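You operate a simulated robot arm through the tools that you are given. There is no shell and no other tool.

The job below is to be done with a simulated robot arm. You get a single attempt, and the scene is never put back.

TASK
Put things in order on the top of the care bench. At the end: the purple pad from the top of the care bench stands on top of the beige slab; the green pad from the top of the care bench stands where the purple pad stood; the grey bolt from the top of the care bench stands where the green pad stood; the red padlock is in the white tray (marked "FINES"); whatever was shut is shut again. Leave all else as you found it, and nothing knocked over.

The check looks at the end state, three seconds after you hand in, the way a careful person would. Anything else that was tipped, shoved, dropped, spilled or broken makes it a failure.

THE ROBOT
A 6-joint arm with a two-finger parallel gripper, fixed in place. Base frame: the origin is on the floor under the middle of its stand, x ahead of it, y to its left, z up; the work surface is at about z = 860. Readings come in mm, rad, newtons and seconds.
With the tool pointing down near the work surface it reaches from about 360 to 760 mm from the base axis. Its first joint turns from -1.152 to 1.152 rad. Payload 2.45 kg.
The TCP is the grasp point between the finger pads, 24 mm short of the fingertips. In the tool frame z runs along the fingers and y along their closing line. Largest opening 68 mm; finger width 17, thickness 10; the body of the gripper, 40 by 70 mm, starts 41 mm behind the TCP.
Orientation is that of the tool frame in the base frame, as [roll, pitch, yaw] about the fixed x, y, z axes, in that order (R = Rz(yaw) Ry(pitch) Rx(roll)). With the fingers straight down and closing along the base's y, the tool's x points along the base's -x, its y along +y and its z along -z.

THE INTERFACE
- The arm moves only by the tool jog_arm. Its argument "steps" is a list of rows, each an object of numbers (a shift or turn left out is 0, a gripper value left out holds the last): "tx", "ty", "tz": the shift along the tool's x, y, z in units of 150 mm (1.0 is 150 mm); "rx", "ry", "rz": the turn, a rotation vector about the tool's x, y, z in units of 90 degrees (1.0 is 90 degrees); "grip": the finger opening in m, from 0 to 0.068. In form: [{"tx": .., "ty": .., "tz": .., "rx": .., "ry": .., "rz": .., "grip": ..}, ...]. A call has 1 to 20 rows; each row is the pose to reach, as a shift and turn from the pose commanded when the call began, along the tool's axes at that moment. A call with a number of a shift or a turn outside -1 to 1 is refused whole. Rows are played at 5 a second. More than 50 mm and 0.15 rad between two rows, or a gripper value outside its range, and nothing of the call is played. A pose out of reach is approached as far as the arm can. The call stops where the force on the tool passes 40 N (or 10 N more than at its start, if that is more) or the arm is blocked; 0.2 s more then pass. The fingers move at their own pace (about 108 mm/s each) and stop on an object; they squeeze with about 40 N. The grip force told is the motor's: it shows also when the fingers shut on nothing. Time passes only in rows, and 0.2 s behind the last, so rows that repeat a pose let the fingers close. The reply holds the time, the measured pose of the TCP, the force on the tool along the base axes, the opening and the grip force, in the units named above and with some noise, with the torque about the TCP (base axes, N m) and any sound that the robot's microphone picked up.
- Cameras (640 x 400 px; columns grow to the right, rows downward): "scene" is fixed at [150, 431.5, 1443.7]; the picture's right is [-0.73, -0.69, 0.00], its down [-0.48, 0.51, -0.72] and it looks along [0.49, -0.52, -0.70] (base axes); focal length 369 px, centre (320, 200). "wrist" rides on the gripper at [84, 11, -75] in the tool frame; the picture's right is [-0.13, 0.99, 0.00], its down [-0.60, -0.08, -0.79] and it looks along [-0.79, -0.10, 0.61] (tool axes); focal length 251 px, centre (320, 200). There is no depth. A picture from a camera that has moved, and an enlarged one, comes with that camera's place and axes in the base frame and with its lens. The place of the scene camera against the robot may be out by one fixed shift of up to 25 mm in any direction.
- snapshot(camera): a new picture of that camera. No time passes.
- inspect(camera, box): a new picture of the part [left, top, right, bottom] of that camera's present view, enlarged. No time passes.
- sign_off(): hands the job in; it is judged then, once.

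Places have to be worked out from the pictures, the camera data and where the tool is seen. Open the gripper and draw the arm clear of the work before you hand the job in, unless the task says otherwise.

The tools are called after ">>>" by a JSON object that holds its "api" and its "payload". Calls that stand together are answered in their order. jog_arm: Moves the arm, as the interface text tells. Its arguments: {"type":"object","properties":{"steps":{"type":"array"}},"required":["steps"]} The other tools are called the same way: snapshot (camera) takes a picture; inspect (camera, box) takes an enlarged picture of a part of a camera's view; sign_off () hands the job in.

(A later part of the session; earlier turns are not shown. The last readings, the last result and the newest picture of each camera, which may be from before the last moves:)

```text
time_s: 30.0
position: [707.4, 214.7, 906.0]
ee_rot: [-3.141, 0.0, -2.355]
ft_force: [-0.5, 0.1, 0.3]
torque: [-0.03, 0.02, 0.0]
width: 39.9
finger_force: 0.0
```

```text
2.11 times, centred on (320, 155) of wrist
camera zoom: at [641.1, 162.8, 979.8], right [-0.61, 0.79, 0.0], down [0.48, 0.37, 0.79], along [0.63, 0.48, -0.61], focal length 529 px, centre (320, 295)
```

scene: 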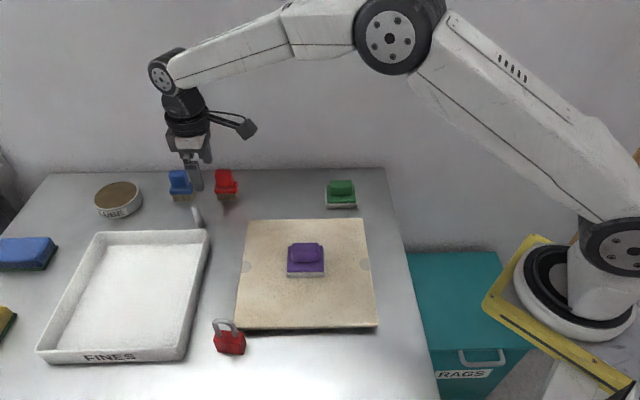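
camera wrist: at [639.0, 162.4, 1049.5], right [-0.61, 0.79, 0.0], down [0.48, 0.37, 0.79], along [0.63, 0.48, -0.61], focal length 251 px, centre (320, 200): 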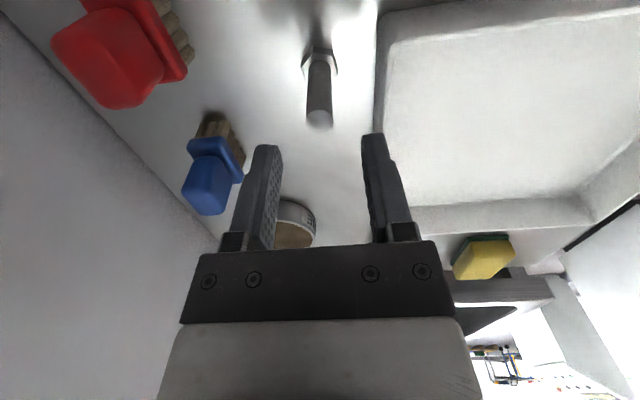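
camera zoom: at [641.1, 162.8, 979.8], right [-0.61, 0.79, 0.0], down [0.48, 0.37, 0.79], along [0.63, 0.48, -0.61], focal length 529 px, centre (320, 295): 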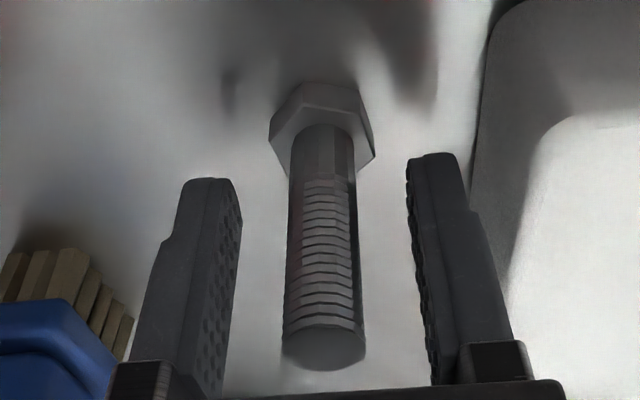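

The bolt is now centred to about 0.5 mm. I close in two stages.

>>> {"api": "jog_arm", "payload": {"steps": [{"grip": 0.022}, {"grip": 0.019}, {"grip": 0.0}, {"grip": 0.0}, {"grip": 0.0}]}}

>>> {"api": "inspect", "payload": {"camera": "wrist", "box": [220, 60, 420, 250]}}

```text
time_s: 31.2
position: [706.3, 213.2, 904.7]
ee_rot: [-3.141, -0.002, -2.355]
ft_force: [0.4, -0.7, 0.0]
torque: [0.0, -0.02, -0.01]
width: 15.2
finger_force: 34.6
```

```text
2.11 times, centred on (320, 155) of wrist
camera zoom: at [641.1, 162.9, 979.8], right [-0.61, 0.79, 0.0], down [0.48, 0.37, 0.79], along [0.63, 0.48, -0.61], focal length 529 px, centre (320, 295)
```

zoom: 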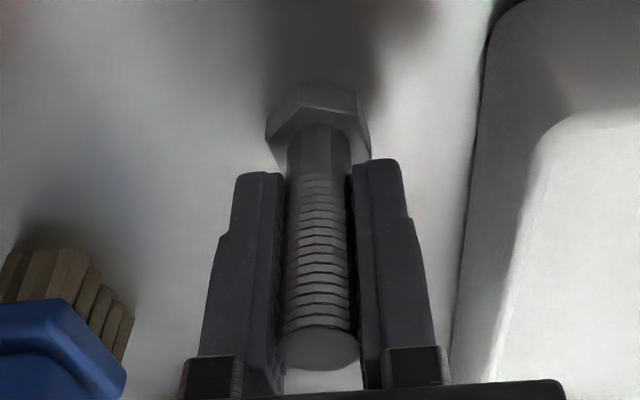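

The bolt is held upright between the fingers (15.2 mm). I lift it straight up by 100 mm, then carry it toward the green pad's old spot.

>>> {"api": "jog_arm", "payload": {"steps": [{"grip": 0.0}, {"tz": -0.03, "grip": 0.0}, {"tz": -0.1}, {"tz": -0.25}, {"tz": -0.45}, {"tz": -0.67}, {"tz": -0.67}]}}

>>> {"api": "snapshot", "payload": {"camera": "wrist"}}

>>> {"api": "inspect", "payload": {"camera": "scene", "box": [140, 120, 260, 260]}}

```text
time_s: 32.8
position: [706.2, 214.9, 1005.8]
ee_rot: [-3.141, 0.001, -2.357]
ft_force: [-0.7, -0.4, -1.1]
torque: [0.03, 0.0, -0.02]
width: 15.0
finger_force: 34.6
```

```text
taken
camera wrist: at [639.9, 163.1, 1079.7], right [-0.61, 0.79, 0.0], down [0.48, 0.37, 0.79], along [0.63, 0.48, -0.61], focal length 251 px, centre (320, 200)
```

wrist: 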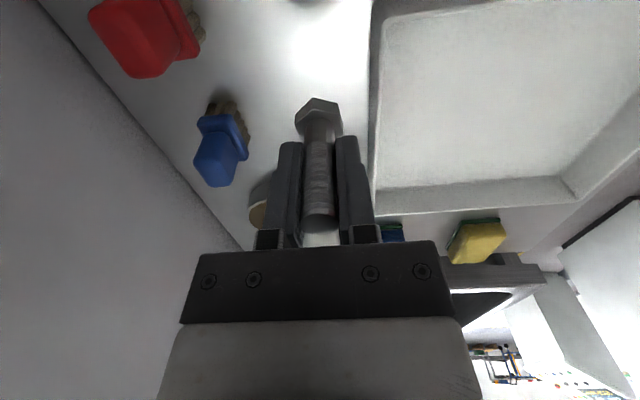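

```text
2.86 times, centred on (200, 190) of scene
camera zoom: at [150.1, 431.5, 1443.7], right [-0.73, -0.69, 0.0], down [-0.48, 0.51, -0.72], along [0.49, -0.52, -0.7], focal length 1054 px, centre (663, 229)
```

zoom: 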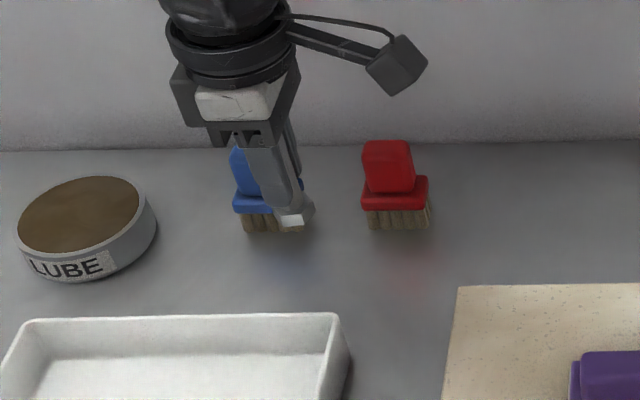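

The bolt hangs straight. I carry it at this height to the green pad's old spot at (636.5,30.8).

>>> {"api": "jog_arm", "payload": {"steps": [{"tx": 0.1, "ty": -0.08, "grip": 0.0}, {"tx": 0.27, "ty": -0.17}, {"tx": 0.44, "ty": -0.26}, {"tx": 0.61, "ty": -0.35}, {"tx": 0.78, "ty": -0.44}, {"tx": 0.9, "ty": -0.531}, {"tx": 0.9, "ty": -0.531}]}}

>>> {"api": "jog_arm", "payload": {"steps": [{"tx": 0.15, "grip": 0.0}, {"tx": 0.297}, {"tx": 0.297}]}}

>>> {"api": "snapshot", "payload": {"camera": "scene"}}

>>> {"api": "snapshot", "payload": {"camera": "wrist"}}

```text
time_s: 34.4
position: [668.0, 61.7, 1005.4]
ee_rot: [-3.14, 0.001, -2.355]
ft_force: [1.0, 0.0, -1.5]
torque: [0.04, 0.01, 0.02]
width: 14.9
finger_force: 34.9
```

```text
time_s: 35.2
position: [637.2, 28.9, 1006.0]
ee_rot: [3.141, 0.0, -2.355]
ft_force: [-0.5, -0.4, -0.4]
torque: [-0.01, 0.04, -0.01]
width: 15.2
finger_force: 34.3
```

```text
taken
```

scene: 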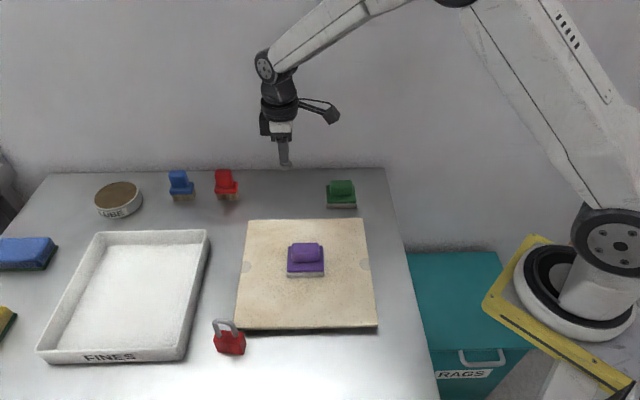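

```text
taken
camera wrist: at [570.6, -21.6, 1080.0], right [-0.61, 0.79, 0.0], down [0.48, 0.37, 0.79], along [0.63, 0.48, -0.61], focal length 251 px, centre (320, 200)
```

wrist: 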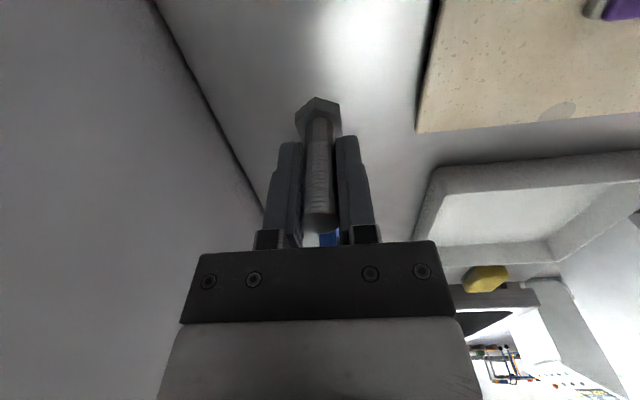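

I am within about 2 mm of the spot. I make that small correction and lower to about 5 mm above contact.

>>> {"api": "jog_arm", "payload": {"steps": [{"tx": -0.004, "ty": 0.01, "tz": 0.1, "grip": 0.0}, {"tx": -0.004, "ty": 0.01, "tz": 0.3}, {"tx": -0.004, "ty": 0.01, "tz": 0.45}, {"tx": -0.004, "ty": 0.01, "tz": 0.55}, {"tx": -0.004, "ty": 0.01, "tz": 0.61}, {"tx": -0.004, "ty": 0.01, "tz": 0.635}, {"tx": -0.004, "ty": 0.01, "tz": 0.635}]}}

>>> {"api": "inspect", "payload": {"camera": "scene", "box": [230, 120, 350, 220]}}

>>> {"api": "inspect", "payload": {"camera": "wrist", "box": [220, 60, 420, 250]}}

```text
time_s: 36.8
position: [635.9, 32.1, 911.0]
ee_rot: [-3.141, 0.001, -2.356]
ft_force: [-0.1, -0.1, -1.4]
torque: [0.02, -0.03, -0.03]
width: 15.2
finger_force: 34.2
```

```text
4.00 times, centred on (290, 170) of scene
camera zoom: at [150.1, 431.5, 1443.7], right [-0.73, -0.69, 0.0], down [-0.48, 0.51, -0.72], along [0.49, -0.52, -0.7], focal length 1476 px, centre (440, 320)
```

zoom: 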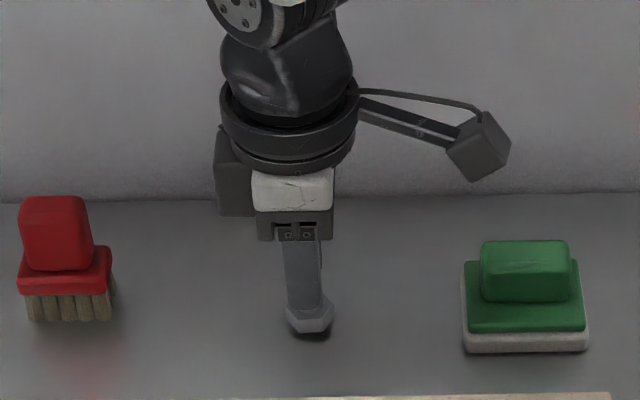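

```text
2.11 times, centred on (320, 155) of wrist
camera zoom: at [570.8, -19.4, 985.5], right [-0.61, 0.79, 0.0], down [0.48, 0.37, 0.79], along [0.63, 0.48, -0.61], focal length 529 px, centre (320, 295)
```

zoom: 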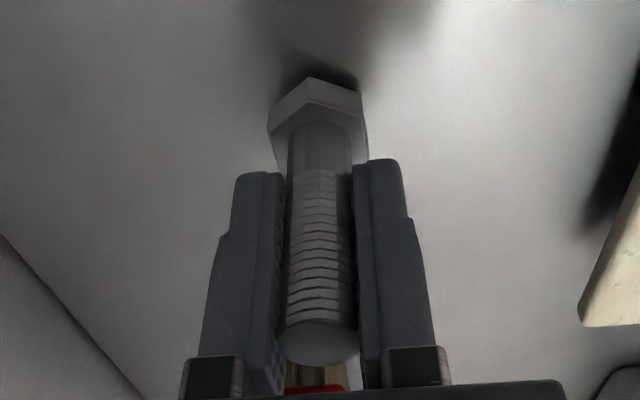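

The bolt is right over the spot and upright. I lower it in small steps until it touches.

>>> {"api": "jog_arm", "payload": {"steps": [{"tz": 0.012, "grip": 0.0}, {"tz": 0.024}, {"tz": 0.03}, {"tz": 0.03}]}}

```text
time_s: 37.8
position: [635.9, 30.3, 906.2]
ee_rot: [-3.141, 0.0, -2.355]
ft_force: [-0.8, 0.1, 1.8]
torque: [0.01, 0.01, 0.01]
width: 14.8
finger_force: 34.5
```

There is hardly any force yet (1.8 N against about -1 N in free air). I take one more 0.75 mm step.

>>> {"api": "jog_arm", "payload": {"steps": [{"tz": 0.005, "grip": 0.0}, {"tz": 0.005}]}}

>>> {"api": "inspect", "payload": {"camera": "wrist", "box": [220, 60, 420, 250]}}

```text
time_s: 38.4
position: [636.2, 31.0, 906.5]
ee_rot: [-3.14, 0.002, -2.356]
ft_force: [-5.4, -2.8, 15.7]
torque: [-0.15, 0.29, 0.05]
width: 15.0
finger_force: 34.1
```

```text
2.11 times, centred on (320, 155) of wrist
camera zoom: at [570.6, -19.8, 980.9], right [-0.61, 0.79, 0.0], down [0.48, 0.37, 0.79], along [0.63, 0.48, -0.61], focal length 529 px, centre (320, 295)
```

zoom: 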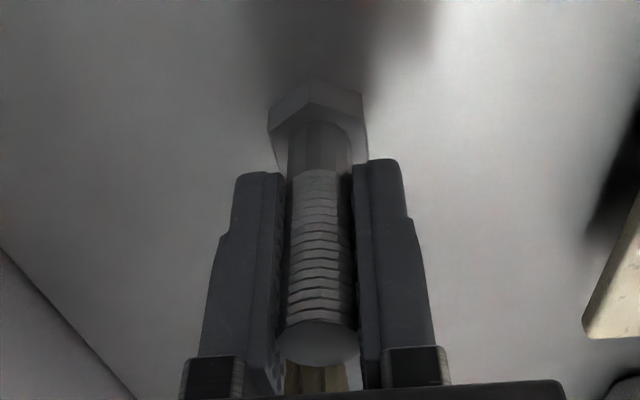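

It is in full contact at 15.7 N. I back off 0.6 mm to take the load off, open gently and check that it stands.

>>> {"api": "jog_arm", "payload": {"steps": [{"tz": -0.004, "grip": 0.0}, {"tz": -0.004}, {"tz": -0.004, "grip": 0.019}, {"tz": -0.004, "grip": 0.026}, {"tz": -0.004, "grip": 0.04}, {"tz": -0.004}]}}

>>> {"api": "inspect", "payload": {"camera": "wrist", "box": [220, 60, 420, 250]}}

```text
time_s: 39.8
position: [636.8, 31.7, 905.6]
ee_rot: [-3.141, 0.001, -2.356]
ft_force: [-0.2, 0.7, 0.0]
torque: [0.02, -0.02, -0.03]
width: 40.0
finger_force: 0.1
```

```text
2.11 times, centred on (320, 155) of wrist
camera zoom: at [570.2, -19.3, 980.3], right [-0.61, 0.79, 0.0], down [0.48, 0.37, 0.79], along [0.63, 0.48, -0.61], focal length 529 px, centre (320, 295)
```

zoom: 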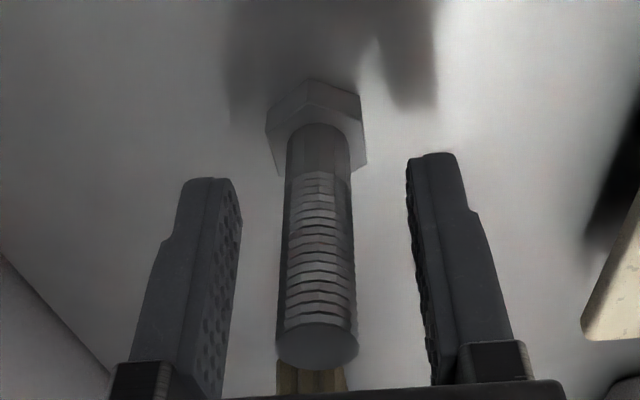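

The bolt stands free and upright. I rise straight up and check the scene.

>>> {"api": "jog_arm", "payload": {"steps": [{"tz": -0.05, "grip": 0.04}, {"tz": -0.15}, {"tz": -0.3}, {"tz": -0.5}, {"tz": -0.75}, {"tz": -0.95}, {"tz": -0.95}]}}

>>> {"api": "snapshot", "payload": {"camera": "scene"}}

>>> {"api": "inspect", "payload": {"camera": "scene", "box": [200, 290, 280, 370]}}

>>> {"api": "inspect", "payload": {"camera": "scene", "box": [230, 160, 370, 260]}}

```text
time_s: 41.4
position: [636.2, 32.9, 1050.3]
ee_rot: [3.141, -0.001, -2.356]
ft_force: [0.7, -0.1, 1.3]
torque: [0.0, 0.0, -0.03]
width: 39.8
finger_force: 0.0
```

```text
taken
```

scene: 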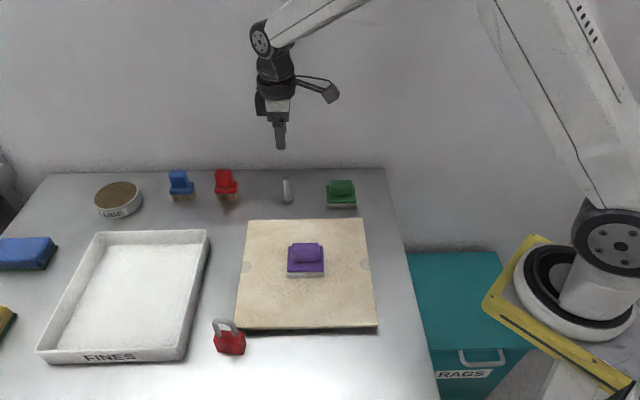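

```text
5.00 times, centred on (240, 330) of scene
camera zoom: at [150.0, 431.5, 1443.7], right [-0.73, -0.69, 0.0], down [-0.48, 0.51, -0.72], along [0.49, -0.52, -0.7], focal length 1845 px, centre (720, -450)
```

zoom: 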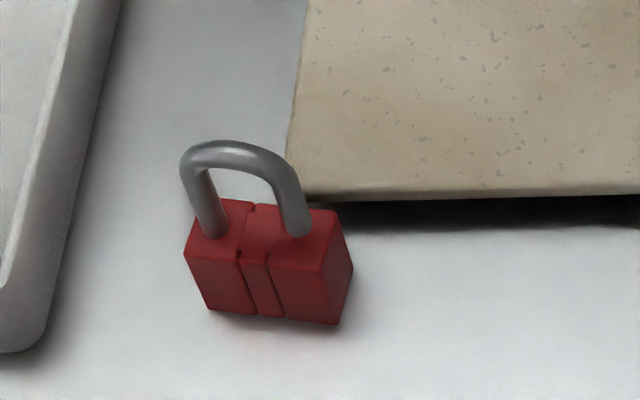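

```text
4.00 times, centred on (300, 210) of scene
camera zoom: at [150.0, 431.5, 1443.7], right [-0.73, -0.69, 0.0], down [-0.48, 0.51, -0.72], along [0.49, -0.52, -0.7], focal length 1476 px, centre (400, 160)
```

zoom: 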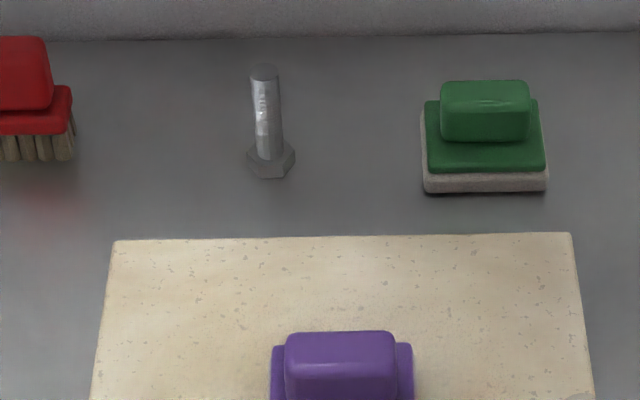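

The bolt, green pad and purple pad all stand properly. Next is the padlock: it stands upright near (458,321), body about 38 mm high, its wide axis turned about 7° from the bench line. I move toward it at a safe height, stopping a little short for a wrist view.

>>> {"api": "jog_arm", "payload": {"steps": [{"tx": -0.01, "ty": 0.25, "grip": 0.068}, {"tx": -0.02, "ty": 0.5}, {"tx": -0.04, "ty": 0.75}, {"tx": -0.05, "ty": 1.0}, {"tx": -0.05, "ty": 1.0}]}}

>>> {"api": "jog_arm", "payload": {"steps": [{"tx": -0.02, "ty": 0.25}, {"tx": -0.04, "ty": 0.5}, {"tx": -0.06, "ty": 0.75}, {"tx": -0.08, "ty": 1.0}, {"tx": -0.08, "ty": 1.0}]}}

>>> {"api": "jog_arm", "payload": {"steps": [{"ty": 0.13, "rz": 0.04}, {"ty": 0.256, "rz": 0.082}, {"ty": 0.256, "rz": 0.082}]}}

>>> {"api": "snapshot", "payload": {"camera": "wrist"}}

>>> {"api": "snapshot", "payload": {"camera": "scene"}}

```text
time_s: 42.6
position: [535.8, 144.5, 1049.1]
ee_rot: [-3.141, 0.0, -2.356]
ft_force: [0.0, 1.2, 0.1]
torque: [0.0, 0.05, 0.01]
width: 67.8
finger_force: 0.0
```

```text
time_s: 43.8
position: [436.2, 259.1, 1048.6]
ee_rot: [3.14, -0.001, -2.356]
ft_force: [-0.4, 1.0, -0.8]
torque: [0.01, 0.02, 0.01]
width: 68.1
finger_force: 0.1
```

```text
time_s: 44.6
position: [411.6, 284.1, 1047.8]
ee_rot: [3.14, 0.0, -2.485]
ft_force: [0.1, -0.5, -0.3]
torque: [0.02, 0.03, 0.02]
width: 68.2
finger_force: 0.0
```

```text
taken
camera wrist: at [339.0, 243.1, 1122.0], right [-0.5, 0.86, 0.0], down [0.53, 0.31, 0.79], along [0.69, 0.4, -0.61], focal length 251 px, centre (320, 200)
```

wrist: 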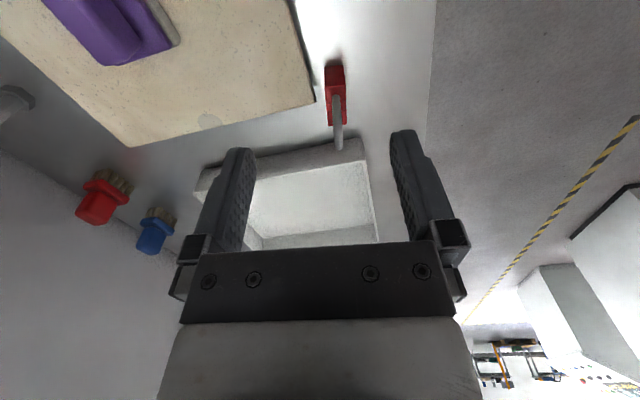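

```text
taken
```

scene: 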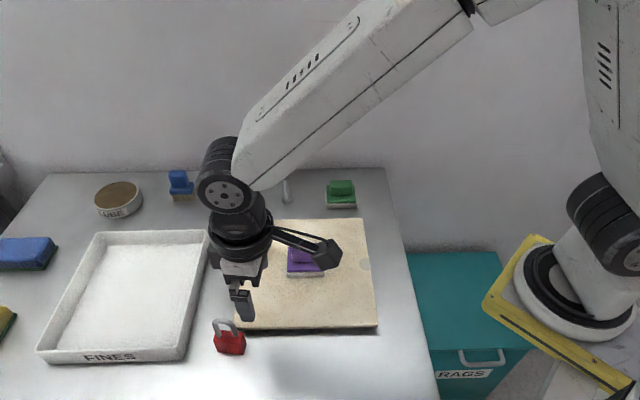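

The padlock is in clear view between the fingers. I enlarge both views to measure its height and turn.

>>> {"api": "inspect", "payload": {"camera": "wrist", "box": [270, 30, 410, 170]}}

>>> {"api": "inspect", "payload": {"camera": "scene", "box": [190, 230, 310, 370]}}

```text
2.86 times, centred on (340, 100) of wrist
camera zoom: at [339.0, 243.1, 1122.0], right [-0.5, 0.86, 0.0], down [0.53, 0.31, 0.79], along [0.69, 0.4, -0.61], focal length 718 px, centre (263, 486)
```

zoom: 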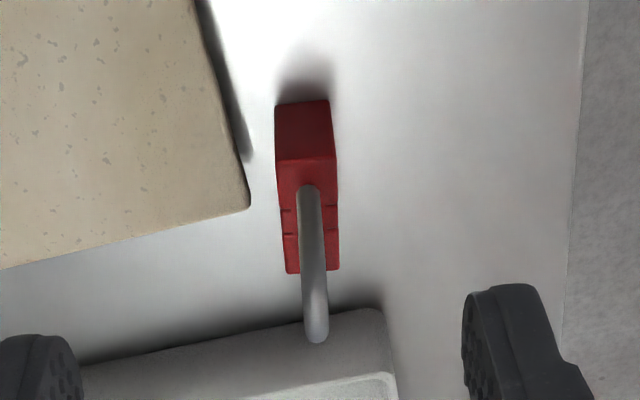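

```text
2.86 times, centred on (250, 300) of scene
camera zoom: at [150.0, 431.5, 1443.7], right [-0.73, -0.69, 0.0], down [-0.48, 0.51, -0.72], along [0.49, -0.52, -0.7], focal length 1054 px, centre (520, -86)
```

zoom: 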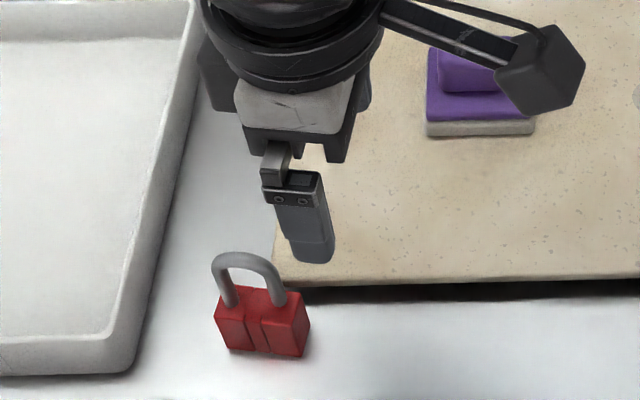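

The body top is near z 900 and the shackle top near z 950. The padlock's centre is about (452.4,327.4), and the slab corner is only about 11 mm from its side. I will grip the top of the body across its thickness, 9 mm toward the far end so the finger misses the slab corner, with the palm above the shackle. First I hover above it.

>>> {"api": "jog_arm", "payload": {"steps": [{"tx": -0.15, "ty": 0.02, "rz": 0.006, "grip": 0.036}, {"tx": -0.3, "ty": 0.04, "rz": 0.012}, {"tx": -0.45, "ty": 0.06, "rz": 0.012}, {"tx": -0.45, "ty": 0.06, "tz": 0.2, "rz": 0.012}, {"tx": -0.45, "ty": 0.06, "tz": 0.3, "rz": 0.012}, {"tx": -0.45, "ty": 0.06, "tz": 0.3, "rz": 0.012}]}}

>>> {"api": "snapshot", "payload": {"camera": "wrist"}}

>>> {"api": "inspect", "payload": {"camera": "wrist", "box": [230, 0, 430, 200]}}

>>> {"api": "inspect", "payload": {"camera": "scene", "box": [170, 230, 290, 370]}}

```text
time_s: 46.0
position: [459.2, 333.6, 1002.5]
ee_rot: [3.141, 0.0, -2.504]
ft_force: [0.1, -0.5, 0.0]
torque: [0.01, 0.02, -0.01]
width: 36.2
finger_force: 0.1
```

```text
taken
camera wrist: at [385.3, 293.7, 1076.9], right [-0.49, 0.87, 0.0], down [0.53, 0.3, 0.79], along [0.69, 0.39, -0.61], focal length 251 px, centre (320, 200)
```

wrist: 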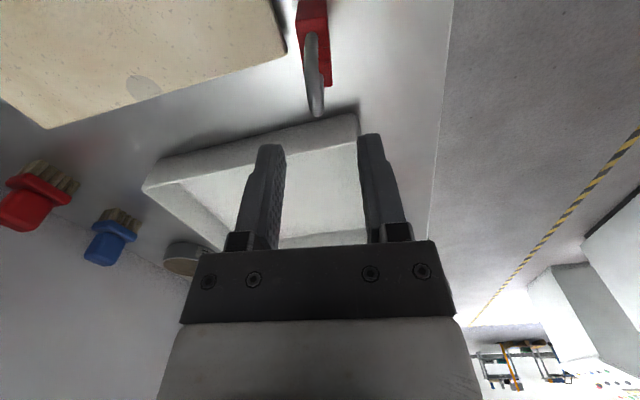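

```text
2.00 times, centred on (330, 100) of wrist
camera zoom: at [385.3, 293.7, 1076.9], right [-0.49, 0.87, 0.0], down [0.53, 0.3, 0.79], along [0.69, 0.39, -0.61], focal length 503 px, centre (300, 400)
```

zoom: 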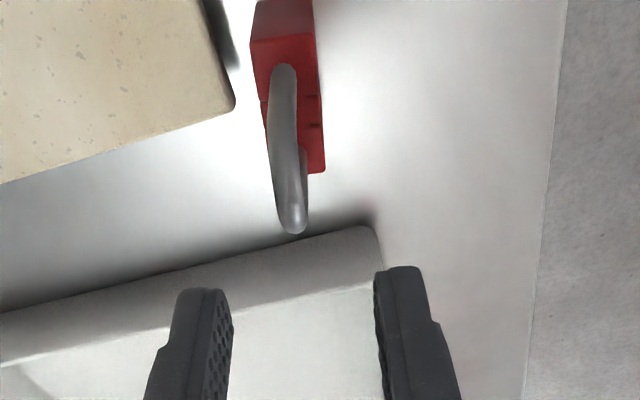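

```text
2.86 times, centred on (230, 300) of scene
camera zoom: at [150.0, 431.5, 1443.7], right [-0.73, -0.69, 0.0], down [-0.48, 0.51, -0.72], along [0.49, -0.52, -0.7], focal length 1054 px, centre (577, -86)
```

zoom: 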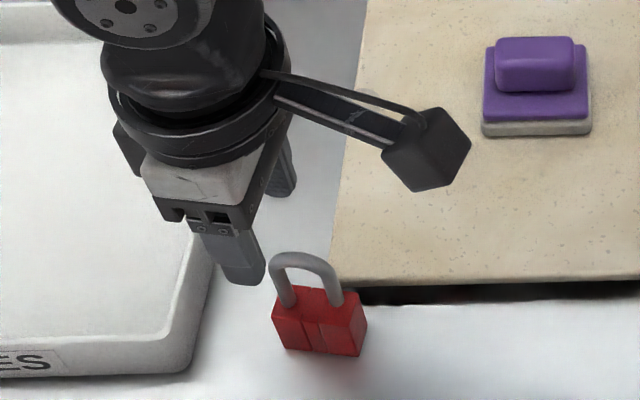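

The new view agrees: the padlock's centre is at (452.6,327.7), and the TCP is 1.15 mm off across it. I correct that, shift 2 mm further from the slab corner, and descend most of the way.

>>> {"api": "jog_arm", "payload": {"steps": [{"tx": -0.013, "ty": -0.008, "tz": 0.0, "grip": 0.036}, {"tx": -0.013, "ty": -0.008, "tz": 0.15}, {"tx": -0.013, "ty": -0.008, "tz": 0.28}, {"tx": -0.013, "ty": -0.008, "tz": 0.38}, {"tx": -0.013, "ty": -0.008, "tz": 0.45}, {"tx": -0.013, "ty": -0.008, "tz": 0.45}]}}

>>> {"api": "inspect", "payload": {"camera": "wrist", "box": [220, 0, 420, 250]}}

>>> {"api": "inspect", "payload": {"camera": "scene", "box": [170, 240, 290, 370]}}

```text
time_s: 47.4
position: [460.4, 334.2, 936.7]
ee_rot: [3.141, 0.001, -2.506]
ft_force: [-0.2, 0.6, 0.5]
torque: [-0.02, 0.05, 0.03]
width: 36.0
finger_force: 0.0
```

```text
1.60 times, centred on (320, 125) of wrist
camera zoom: at [389.1, 293.9, 1010.3], right [-0.49, 0.87, 0.0], down [0.53, 0.3, 0.79], along [0.69, 0.39, -0.61], focal length 402 px, centre (320, 320)
```

zoom: 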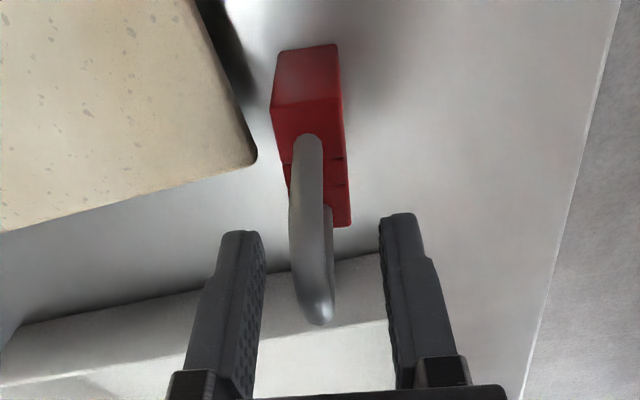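

```text
3.08 times, centred on (230, 305) of scene
camera zoom: at [150.0, 431.5, 1443.7], right [-0.73, -0.69, 0.0], down [-0.48, 0.51, -0.72], along [0.49, -0.52, -0.7], focal length 1135 px, centre (597, -123)
```

zoom: 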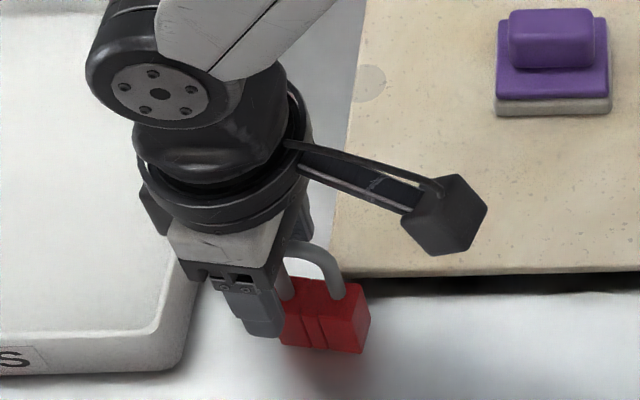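

The shackle plane is centred between the fingers to within about 0.6 mm. I go down the last 21 mm in small steps, watching for contact.

>>> {"api": "jog_arm", "payload": {"steps": [{"tz": 0.04, "grip": 0.036}, {"tz": 0.08}, {"tz": 0.11}, {"tz": 0.13}, {"tz": 0.14}, {"tz": 0.14}]}}

>>> {"api": "inspect", "payload": {"camera": "wrist", "box": [220, 0, 420, 250]}}

>>> {"api": "inspect", "payload": {"camera": "scene", "box": [190, 280, 290, 370]}}

```text
time_s: 48.8
position: [462.1, 333.0, 914.8]
ee_rot: [3.141, 0.0, -2.504]
ft_force: [-0.3, -0.4, -0.5]
torque: [-0.02, 0.01, 0.01]
width: 36.1
finger_force: 0.2
```

```text
1.60 times, centred on (320, 125) of wrist
camera zoom: at [388.5, 292.8, 989.2], right [-0.49, 0.87, 0.0], down [0.53, 0.3, 0.79], along [0.69, 0.39, -0.61], focal length 402 px, centre (320, 320)
```

zoom: 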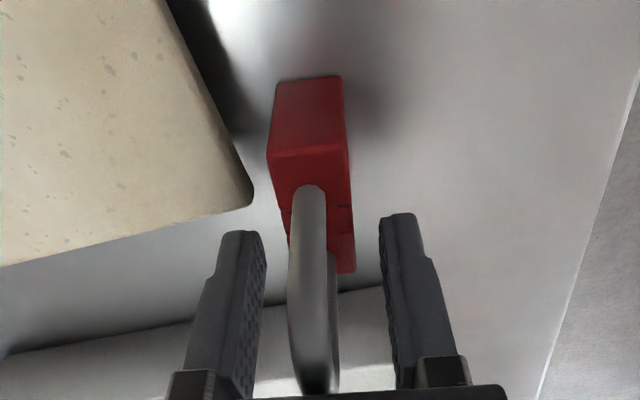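

```text
4.44 times, centred on (240, 325) of scene
camera zoom: at [150.0, 431.5, 1443.7], right [-0.73, -0.69, 0.0], down [-0.48, 0.51, -0.72], along [0.49, -0.52, -0.7], focal length 1640 px, centre (676, -356)
```

zoom: 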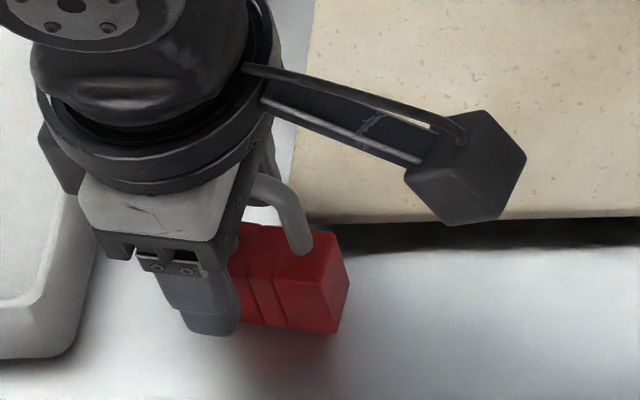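

There was no contact on the way down, and the fingertips now flank the top 9 mm of the body. I close on it.

>>> {"api": "jog_arm", "payload": {"steps": [{"grip": 0.025}, {"grip": 0.018}, {"grip": 0.0}, {"grip": 0.0}, {"grip": 0.0}]}}

>>> {"api": "inspect", "payload": {"camera": "wrist", "box": [220, 0, 420, 250]}}

>>> {"api": "inspect", "payload": {"camera": "scene", "box": [190, 280, 290, 370]}}

```text
time_s: 50.0
position: [461.4, 333.2, 914.8]
ee_rot: [3.141, -0.001, -2.505]
ft_force: [-0.3, -0.5, 0.0]
torque: [0.03, 0.01, 0.0]
width: 19.5
finger_force: 37.1
```

```text
1.60 times, centred on (320, 125) of wrist
camera zoom: at [388.5, 292.8, 989.3], right [-0.49, 0.87, 0.0], down [0.53, 0.3, 0.79], along [0.69, 0.39, -0.61], focal length 402 px, centre (320, 320)
```

zoom: 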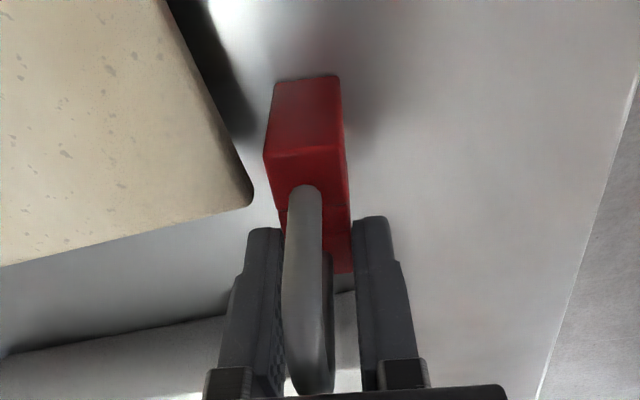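

```text
4.44 times, centred on (240, 325) of scene
camera zoom: at [150.0, 431.5, 1443.7], right [-0.73, -0.69, 0.0], down [-0.48, 0.51, -0.72], along [0.49, -0.52, -0.7], focal length 1640 px, centre (676, -356)
```

zoom: 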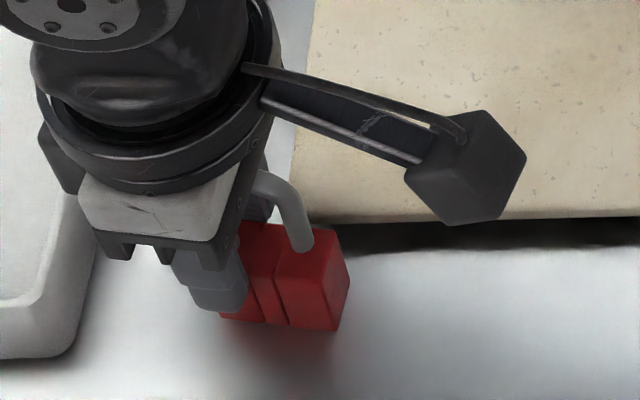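

It is gripped at 19.5 mm. I lift 20 mm slowly and check that it stays level.

>>> {"api": "jog_arm", "payload": {"steps": [{"tz": -0.02, "grip": 0.0}, {"tz": -0.06}, {"tz": -0.1}, {"tz": -0.14}, {"tz": -0.14}]}}

>>> {"api": "inspect", "payload": {"camera": "wrist", "box": [220, 0, 420, 250]}}

>>> {"api": "inspect", "payload": {"camera": "scene", "box": [190, 280, 290, 370]}}

```text
time_s: 51.2
position: [461.1, 332.1, 936.0]
ee_rot: [-3.141, 0.0, -2.505]
ft_force: [-0.4, 0.2, -2.5]
torque: [0.01, 0.01, 0.02]
width: 19.4
finger_force: 37.1
```

```text
1.60 times, centred on (320, 125) of wrist
camera zoom: at [387.8, 293.0, 1010.0], right [-0.49, 0.87, 0.0], down [0.53, 0.3, 0.79], along [0.69, 0.39, -0.61], focal length 402 px, centre (320, 320)
```

zoom: 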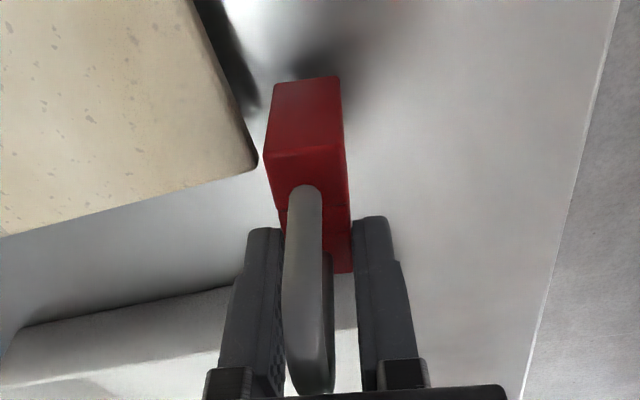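

```text
4.44 times, centred on (240, 325) of scene
camera zoom: at [150.1, 431.5, 1443.7], right [-0.73, -0.69, 0.0], down [-0.48, 0.51, -0.72], along [0.49, -0.52, -0.7], focal length 1640 px, centre (676, -356)
```

zoom: 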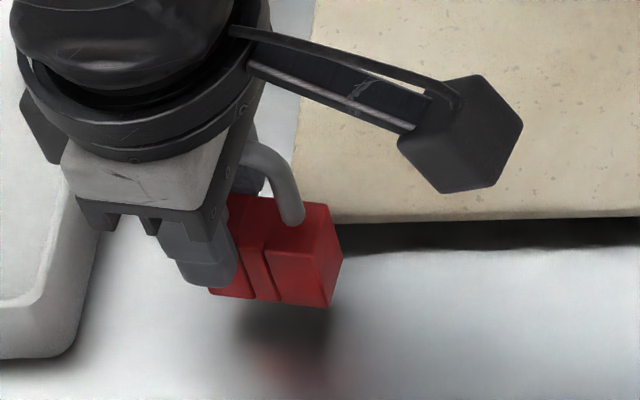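

The padlock is held firmly with no tilt. I lift it to TCP z 1011, clear of the tray rim, and look at the tray before crossing.

>>> {"api": "jog_arm", "payload": {"steps": [{"tz": -0.15, "grip": 0.0}, {"tz": -0.3}, {"tz": -0.5}, {"tz": -0.5}]}}

>>> {"api": "snapshot", "payload": {"camera": "wrist"}}

>>> {"api": "inspect", "payload": {"camera": "scene", "box": [20, 210, 260, 380]}}

```text
time_s: 52.2
position: [460.5, 333.0, 1009.9]
ee_rot: [3.139, -0.001, -2.504]
ft_force: [-0.7, -0.2, -2.4]
torque: [0.03, -0.03, 0.03]
width: 19.4
finger_force: 37.5
```

```text
taken
camera wrist: at [387.9, 292.9, 1084.8], right [-0.49, 0.87, 0.0], down [0.53, 0.3, 0.79], along [0.69, 0.39, -0.61], focal length 251 px, centre (320, 200)
```

wrist: 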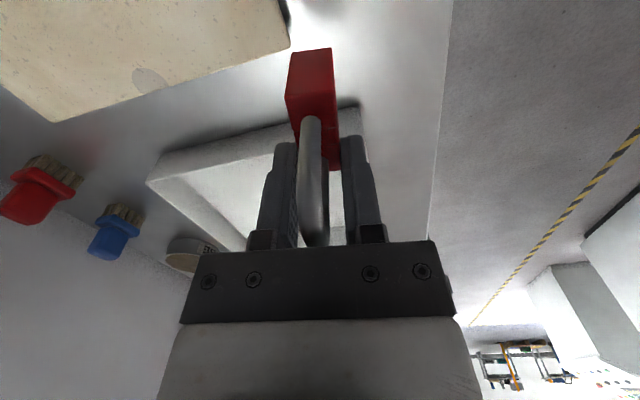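

```text
2.35 times, centred on (140, 295) of scene
camera zoom: at [150.1, 431.5, 1443.7], right [-0.73, -0.69, 0.0], down [-0.48, 0.51, -0.72], along [0.49, -0.52, -0.7], focal length 868 px, centre (744, -24)
```

zoom: 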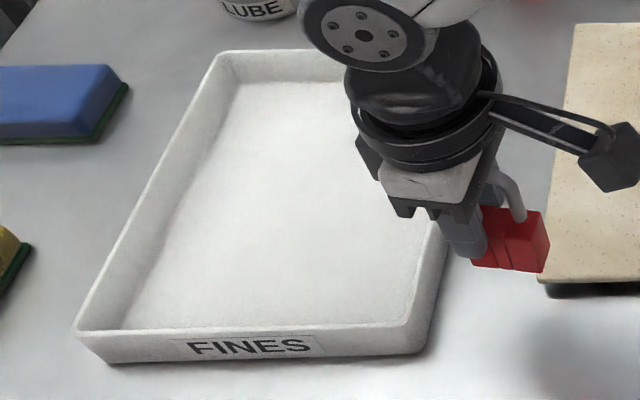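

The tray's right outer wall runs from about (490,393) to (668,229). I cross at this height to TCP (620,368), which puts the padlock about 60 mm inside that wall.

>>> {"api": "jog_arm", "payload": {"steps": [{"tx": -0.17, "ty": -0.07, "grip": 0.0}, {"tx": -0.38, "ty": -0.16}, {"tx": -0.59, "ty": -0.26}, {"tx": -0.8, "ty": -0.36}, {"tx": -0.992, "ty": -0.444}, {"tx": -0.992, "ty": -0.444}]}}

>>> {"api": "snapshot", "payload": {"camera": "wrist"}}

>>> {"api": "snapshot", "payload": {"camera": "scene"}}

```text
time_s: 53.6
position: [621.0, 368.6, 1010.9]
ee_rot: [3.141, -0.002, -2.504]
ft_force: [-0.2, 0.6, -1.9]
torque: [0.0, -0.01, 0.03]
width: 19.4
finger_force: 37.6
```

```text
taken
camera wrist: at [548.7, 327.7, 1086.0], right [-0.49, 0.87, 0.0], down [0.53, 0.3, 0.79], along [0.69, 0.39, -0.61], focal length 251 px, centre (320, 200)
```

wrist: 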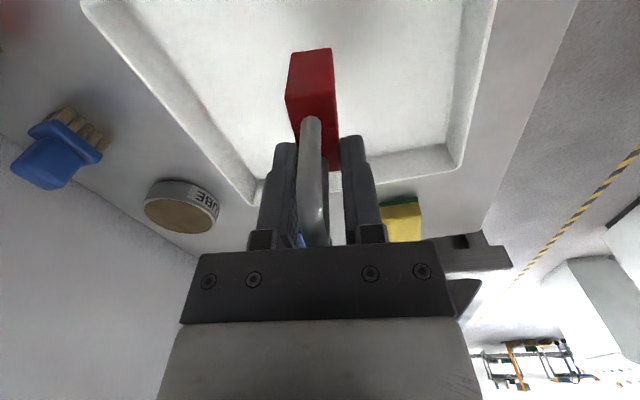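

```text
taken
```

scene: 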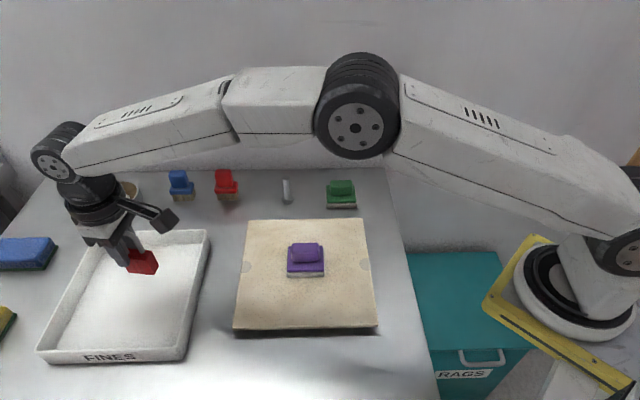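

The padlock hangs over the tray floor, well inside the walls. I lower to about TCP z 928, a little above the expected contact.

>>> {"api": "jog_arm", "payload": {"steps": [{"tz": 0.12, "grip": 0.0}, {"tz": 0.27}, {"tz": 0.4}, {"tz": 0.48}, {"tz": 0.53}, {"tz": 0.55}, {"tz": 0.55}]}}

>>> {"api": "inspect", "payload": {"camera": "scene", "box": [20, 180, 260, 380]}}

>>> {"api": "inspect", "payload": {"camera": "wrist", "box": [220, 0, 420, 250]}}

```text
time_s: 55.2
position: [620.0, 368.5, 928.4]
ee_rot: [-3.141, 0.001, -2.504]
ft_force: [-0.1, -0.7, -2.1]
torque: [0.01, -0.01, -0.03]
width: 19.5
finger_force: 37.1
```

```text
2.00 times, centred on (140, 280) of scene
camera zoom: at [150.1, 431.5, 1443.7], right [-0.73, -0.69, 0.0], down [-0.48, 0.51, -0.72], along [0.49, -0.52, -0.7], focal length 738 px, centre (680, 40)
```

zoom: 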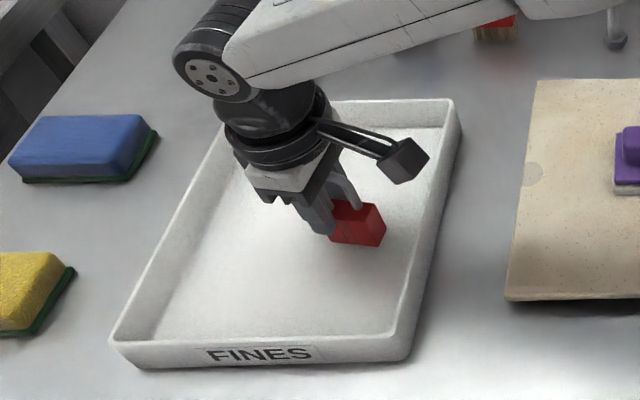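

```text
1.60 times, centred on (320, 125) of wrist
camera zoom: at [547.1, 328.4, 1003.0], right [-0.49, 0.87, 0.0], down [0.53, 0.3, 0.79], along [0.69, 0.39, -0.61], focal length 402 px, centre (320, 320)
```

zoom: 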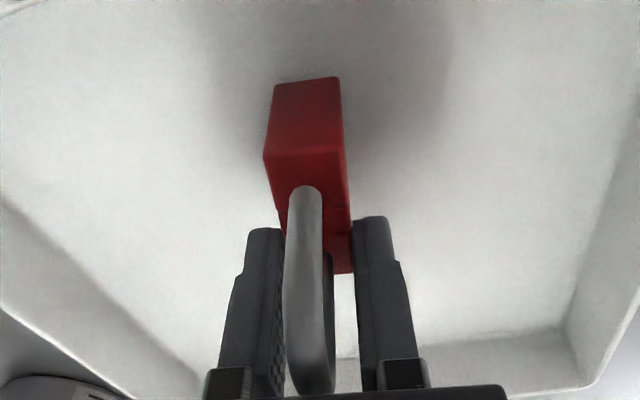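

The padlock is still above the floor, with a soft shadow under it. I continue down in small steps.

>>> {"api": "jog_arm", "payload": {"steps": [{"tz": 0.015, "grip": 0.0}, {"tz": 0.03}, {"tz": 0.03}]}}

>>> {"api": "jog_arm", "payload": {"steps": [{"tz": 0.01, "grip": 0.0}, {"tz": 0.015}, {"tz": 0.015}]}}

```text
time_s: 56.0
position: [620.7, 368.2, 924.2]
ee_rot: [-3.141, 0.001, -2.505]
ft_force: [0.0, -0.6, -2.1]
torque: [0.01, -0.04, 0.01]
width: 19.6
finger_force: 37.0
```

```text
time_s: 56.8
position: [620.3, 368.3, 922.2]
ee_rot: [-3.141, 0.001, -2.504]
ft_force: [0.6, 0.2, -1.9]
torque: [0.04, 0.0, -0.01]
width: 19.7
finger_force: 37.3
```

There is no contact yet at z 922. I continue in small steps.

>>> {"api": "jog_arm", "payload": {"steps": [{"tz": 0.007, "grip": 0.0}, {"tz": 0.014}, {"tz": 0.014}]}}

```text
time_s: 57.6
position: [620.6, 370.1, 919.7]
ee_rot: [-3.14, 0.001, -2.504]
ft_force: [0.9, 1.0, -2.7]
torque: [0.03, -0.05, 0.02]
width: 19.5
finger_force: 37.6
```

Still only the padlock's weight on the tool. I lower by another 1 mm, then 2 mm.

>>> {"api": "jog_arm", "payload": {"steps": [{"tz": 0.007, "grip": 0.0}, {"tz": 0.007}]}}

>>> {"api": "jog_arm", "payload": {"steps": [{"tz": 0.007, "grip": 0.0}, {"tz": 0.007}]}}

```text
time_s: 58.2
position: [620.0, 369.7, 919.1]
ee_rot: [-3.141, 0.003, -2.504]
ft_force: [-2.5, -0.3, 8.0]
torque: [-0.23, 0.3, -0.07]
width: 19.5
finger_force: 36.9
```

```text
time_s: 58.8
position: [620.3, 368.8, 919.5]
ee_rot: [-3.141, 0.003, -2.505]
ft_force: [-6.1, -3.8, 19.3]
torque: [-0.56, 0.67, 0.0]
width: 19.8
finger_force: 37.4
```

It is firmly on the tray floor at 19 N. I back off 1.3 mm, release gently and check.

>>> {"api": "jog_arm", "payload": {"steps": [{"tz": -0.009, "grip": 0.0}, {"tz": -0.009}, {"tz": -0.009, "grip": 0.023}, {"tz": -0.009, "grip": 0.03}, {"tz": -0.009, "grip": 0.038}, {"tz": -0.009}]}}

>>> {"api": "inspect", "payload": {"camera": "wrist", "box": [220, 0, 420, 250]}}

```text
time_s: 60.2
position: [620.3, 368.5, 919.1]
ee_rot: [-3.14, 0.0, -2.503]
ft_force: [0.8, -0.9, -0.2]
torque: [-0.01, -0.02, -0.01]
width: 38.2
finger_force: 0.0
```

```text
1.60 times, centred on (320, 125) of wrist
camera zoom: at [547.4, 328.4, 993.6], right [-0.49, 0.87, 0.0], down [0.53, 0.3, 0.79], along [0.69, 0.39, -0.61], focal length 402 px, centre (320, 320)
```

zoom: 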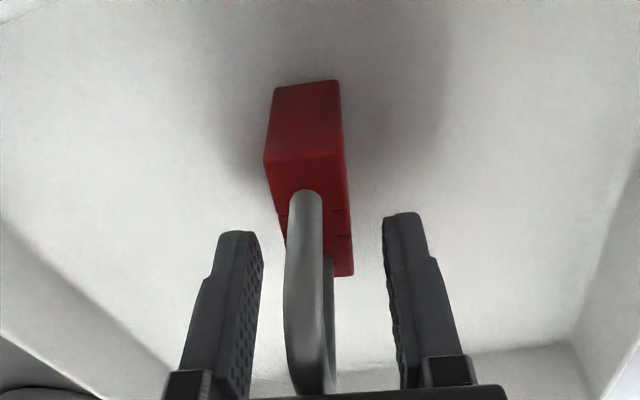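

The padlock stands on its own in the tray. I rise straight up, clear of the shackle.

>>> {"api": "jog_arm", "payload": {"steps": [{"tz": -0.06, "grip": 0.038}, {"tz": -0.16}, {"tz": -0.32}, {"tz": -0.55}, {"tz": -0.8}, {"tz": -0.8}]}}

>>> {"api": "snapshot", "payload": {"camera": "scene"}}

>>> {"api": "snapshot", "payload": {"camera": "wrist"}}

```text
time_s: 61.6
position: [621.4, 369.0, 1039.1]
ee_rot: [3.14, 0.0, -2.503]
ft_force: [0.2, 0.3, -0.1]
torque: [-0.02, -0.03, 0.0]
width: 38.3
finger_force: 0.0
```

```text
taken
```

scene: 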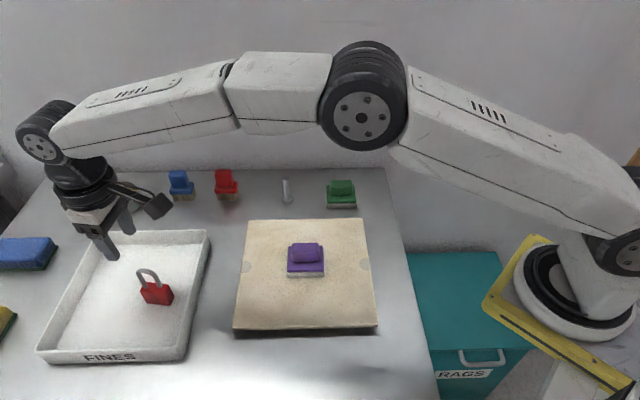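

```text
taken
camera wrist: at [548.1, 328.2, 1114.1], right [-0.49, 0.87, 0.0], down [0.53, 0.3, 0.79], along [0.69, 0.39, -0.61], focal length 251 px, centre (320, 200)
```

wrist: 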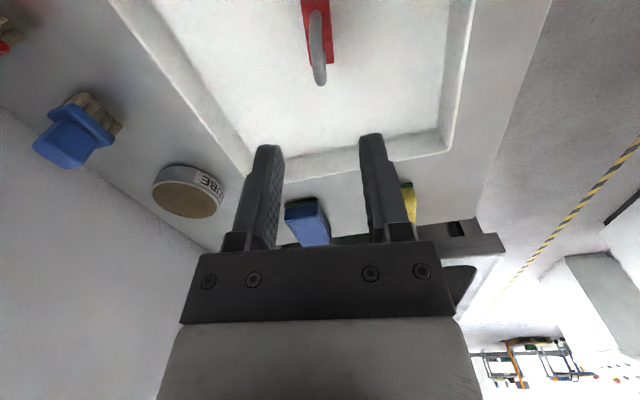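

All four items are in place. I compare enlarged views with the ones from the start, to be sure the slab and the tray have not shifted.

>>> {"api": "inspect", "payload": {"camera": "scene", "box": [150, 200, 400, 380]}}

>>> {"api": "inspect", "payload": {"camera": "scene", "box": [150, 150, 390, 300]}}

>>> {"api": "inspect", "payload": {"camera": "scene", "box": [0, 150, 240, 380]}}

```text
2.22 times, centred on (275, 290) of scene
camera zoom: at [150.0, 431.5, 1443.7], right [-0.73, -0.69, 0.0], down [-0.48, 0.51, -0.72], along [0.49, -0.52, -0.7], focal length 820 px, centre (420, 0)
```

zoom: 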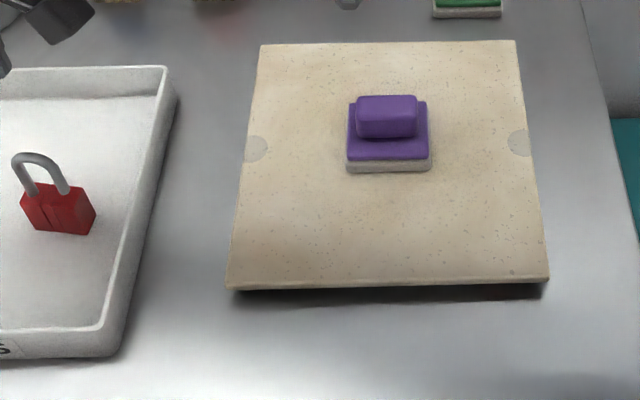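

```text
2.67 times, centred on (270, 225) of scene
camera zoom: at [150.0, 431.5, 1443.7], right [-0.73, -0.69, 0.0], down [-0.48, 0.51, -0.72], along [0.49, -0.52, -0.7], focal length 984 px, centre (453, 133)
```

zoom: 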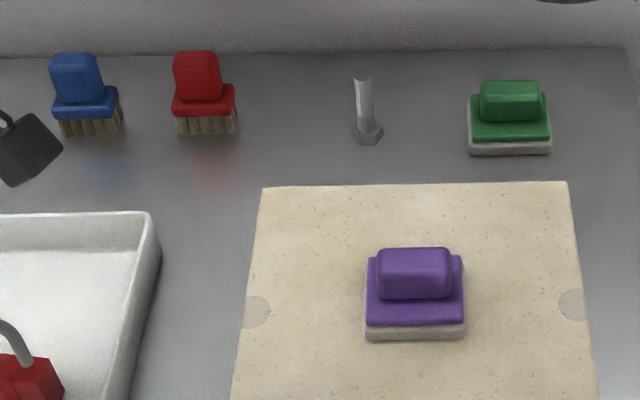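

```text
1.74 times, centred on (120, 265) of scene
camera zoom: at [150.0, 431.5, 1443.7], right [-0.73, -0.69, 0.0], down [-0.48, 0.51, -0.72], along [0.49, -0.52, -0.7], focal length 642 px, centre (668, 87)
```

zoom: 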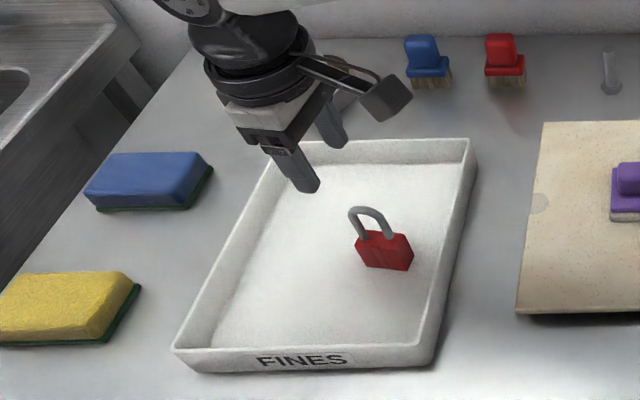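

Nothing else has moved: the slab, tray, brushes, tin and sponges match the first pictures. I draw the arm back, up and away toward its starting place with the gripper open.

>>> {"api": "jog_arm", "payload": {"steps": [{"tx": 0.15, "ty": -0.08, "tz": -0.15, "grip": 0.068}, {"tx": 0.35, "ty": -0.18, "tz": -0.25}, {"tx": 0.55, "ty": -0.28, "tz": -0.3}, {"tx": 0.8, "ty": -0.4, "tz": -0.3}, {"tx": 0.8, "ty": -0.4, "tz": -0.3}]}}

>>> {"api": "jog_arm", "payload": {"steps": [{"tx": 0.2, "ty": -0.1, "tz": -0.1}, {"tx": 0.4, "ty": -0.2, "tz": -0.2}, {"tx": 0.6, "ty": -0.3, "tz": -0.3}, {"tx": 0.8, "ty": -0.4, "tz": -0.3}, {"tx": 0.8, "ty": -0.4, "tz": -0.3}]}}

>>> {"api": "jog_arm", "payload": {"steps": [{"tx": 0.2, "ty": -0.1}, {"tx": 0.4, "ty": -0.2}, {"tx": 0.6, "ty": -0.3}, {"tx": 0.79, "ty": -0.39}, {"tx": 0.79, "ty": -0.39}]}}

>>> {"api": "snapshot", "payload": {"camera": "scene"}}

>>> {"api": "snapshot", "payload": {"camera": "wrist"}}

```text
time_s: 62.8
position: [558.7, 248.2, 1083.7]
ee_rot: [-3.141, -0.001, -2.501]
ft_force: [0.4, -1.2, 0.5]
torque: [-0.04, -0.03, 0.02]
width: 67.9
finger_force: 0.1
```

```text
time_s: 64.0
position: [498.6, 128.8, 1129.6]
ee_rot: [-3.141, 0.001, -2.503]
ft_force: [0.3, 0.1, 0.7]
torque: [0.01, -0.03, 0.01]
width: 67.9
finger_force: 0.0
```

```text
time_s: 65.2
position: [439.0, 10.4, 1129.0]
ee_rot: [3.14, -0.001, -2.502]
ft_force: [0.8, 0.3, 0.7]
torque: [-0.02, 0.0, 0.04]
width: 68.3
finger_force: 0.1
```

```text
taken
```

scene: 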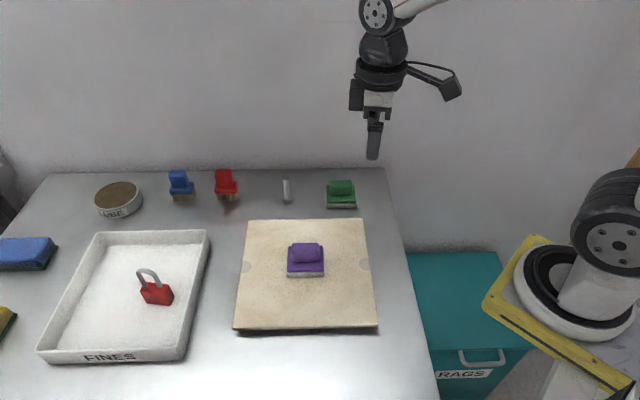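

```text
taken
camera wrist: at [365.8, -29.7, 1203.6], right [-0.49, 0.87, 0.0], down [0.53, 0.3, 0.79], along [0.69, 0.39, -0.61], focal length 251 px, centre (320, 200)
```

wrist: 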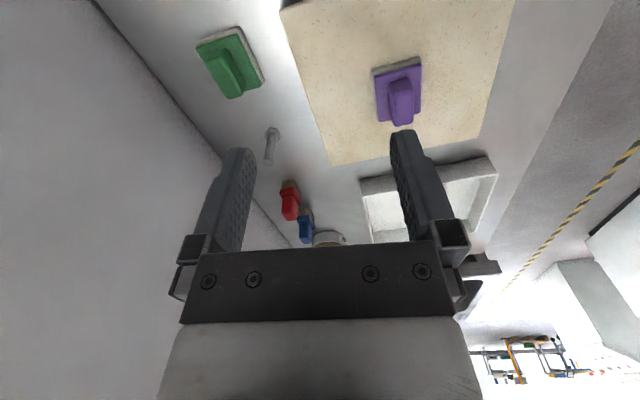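

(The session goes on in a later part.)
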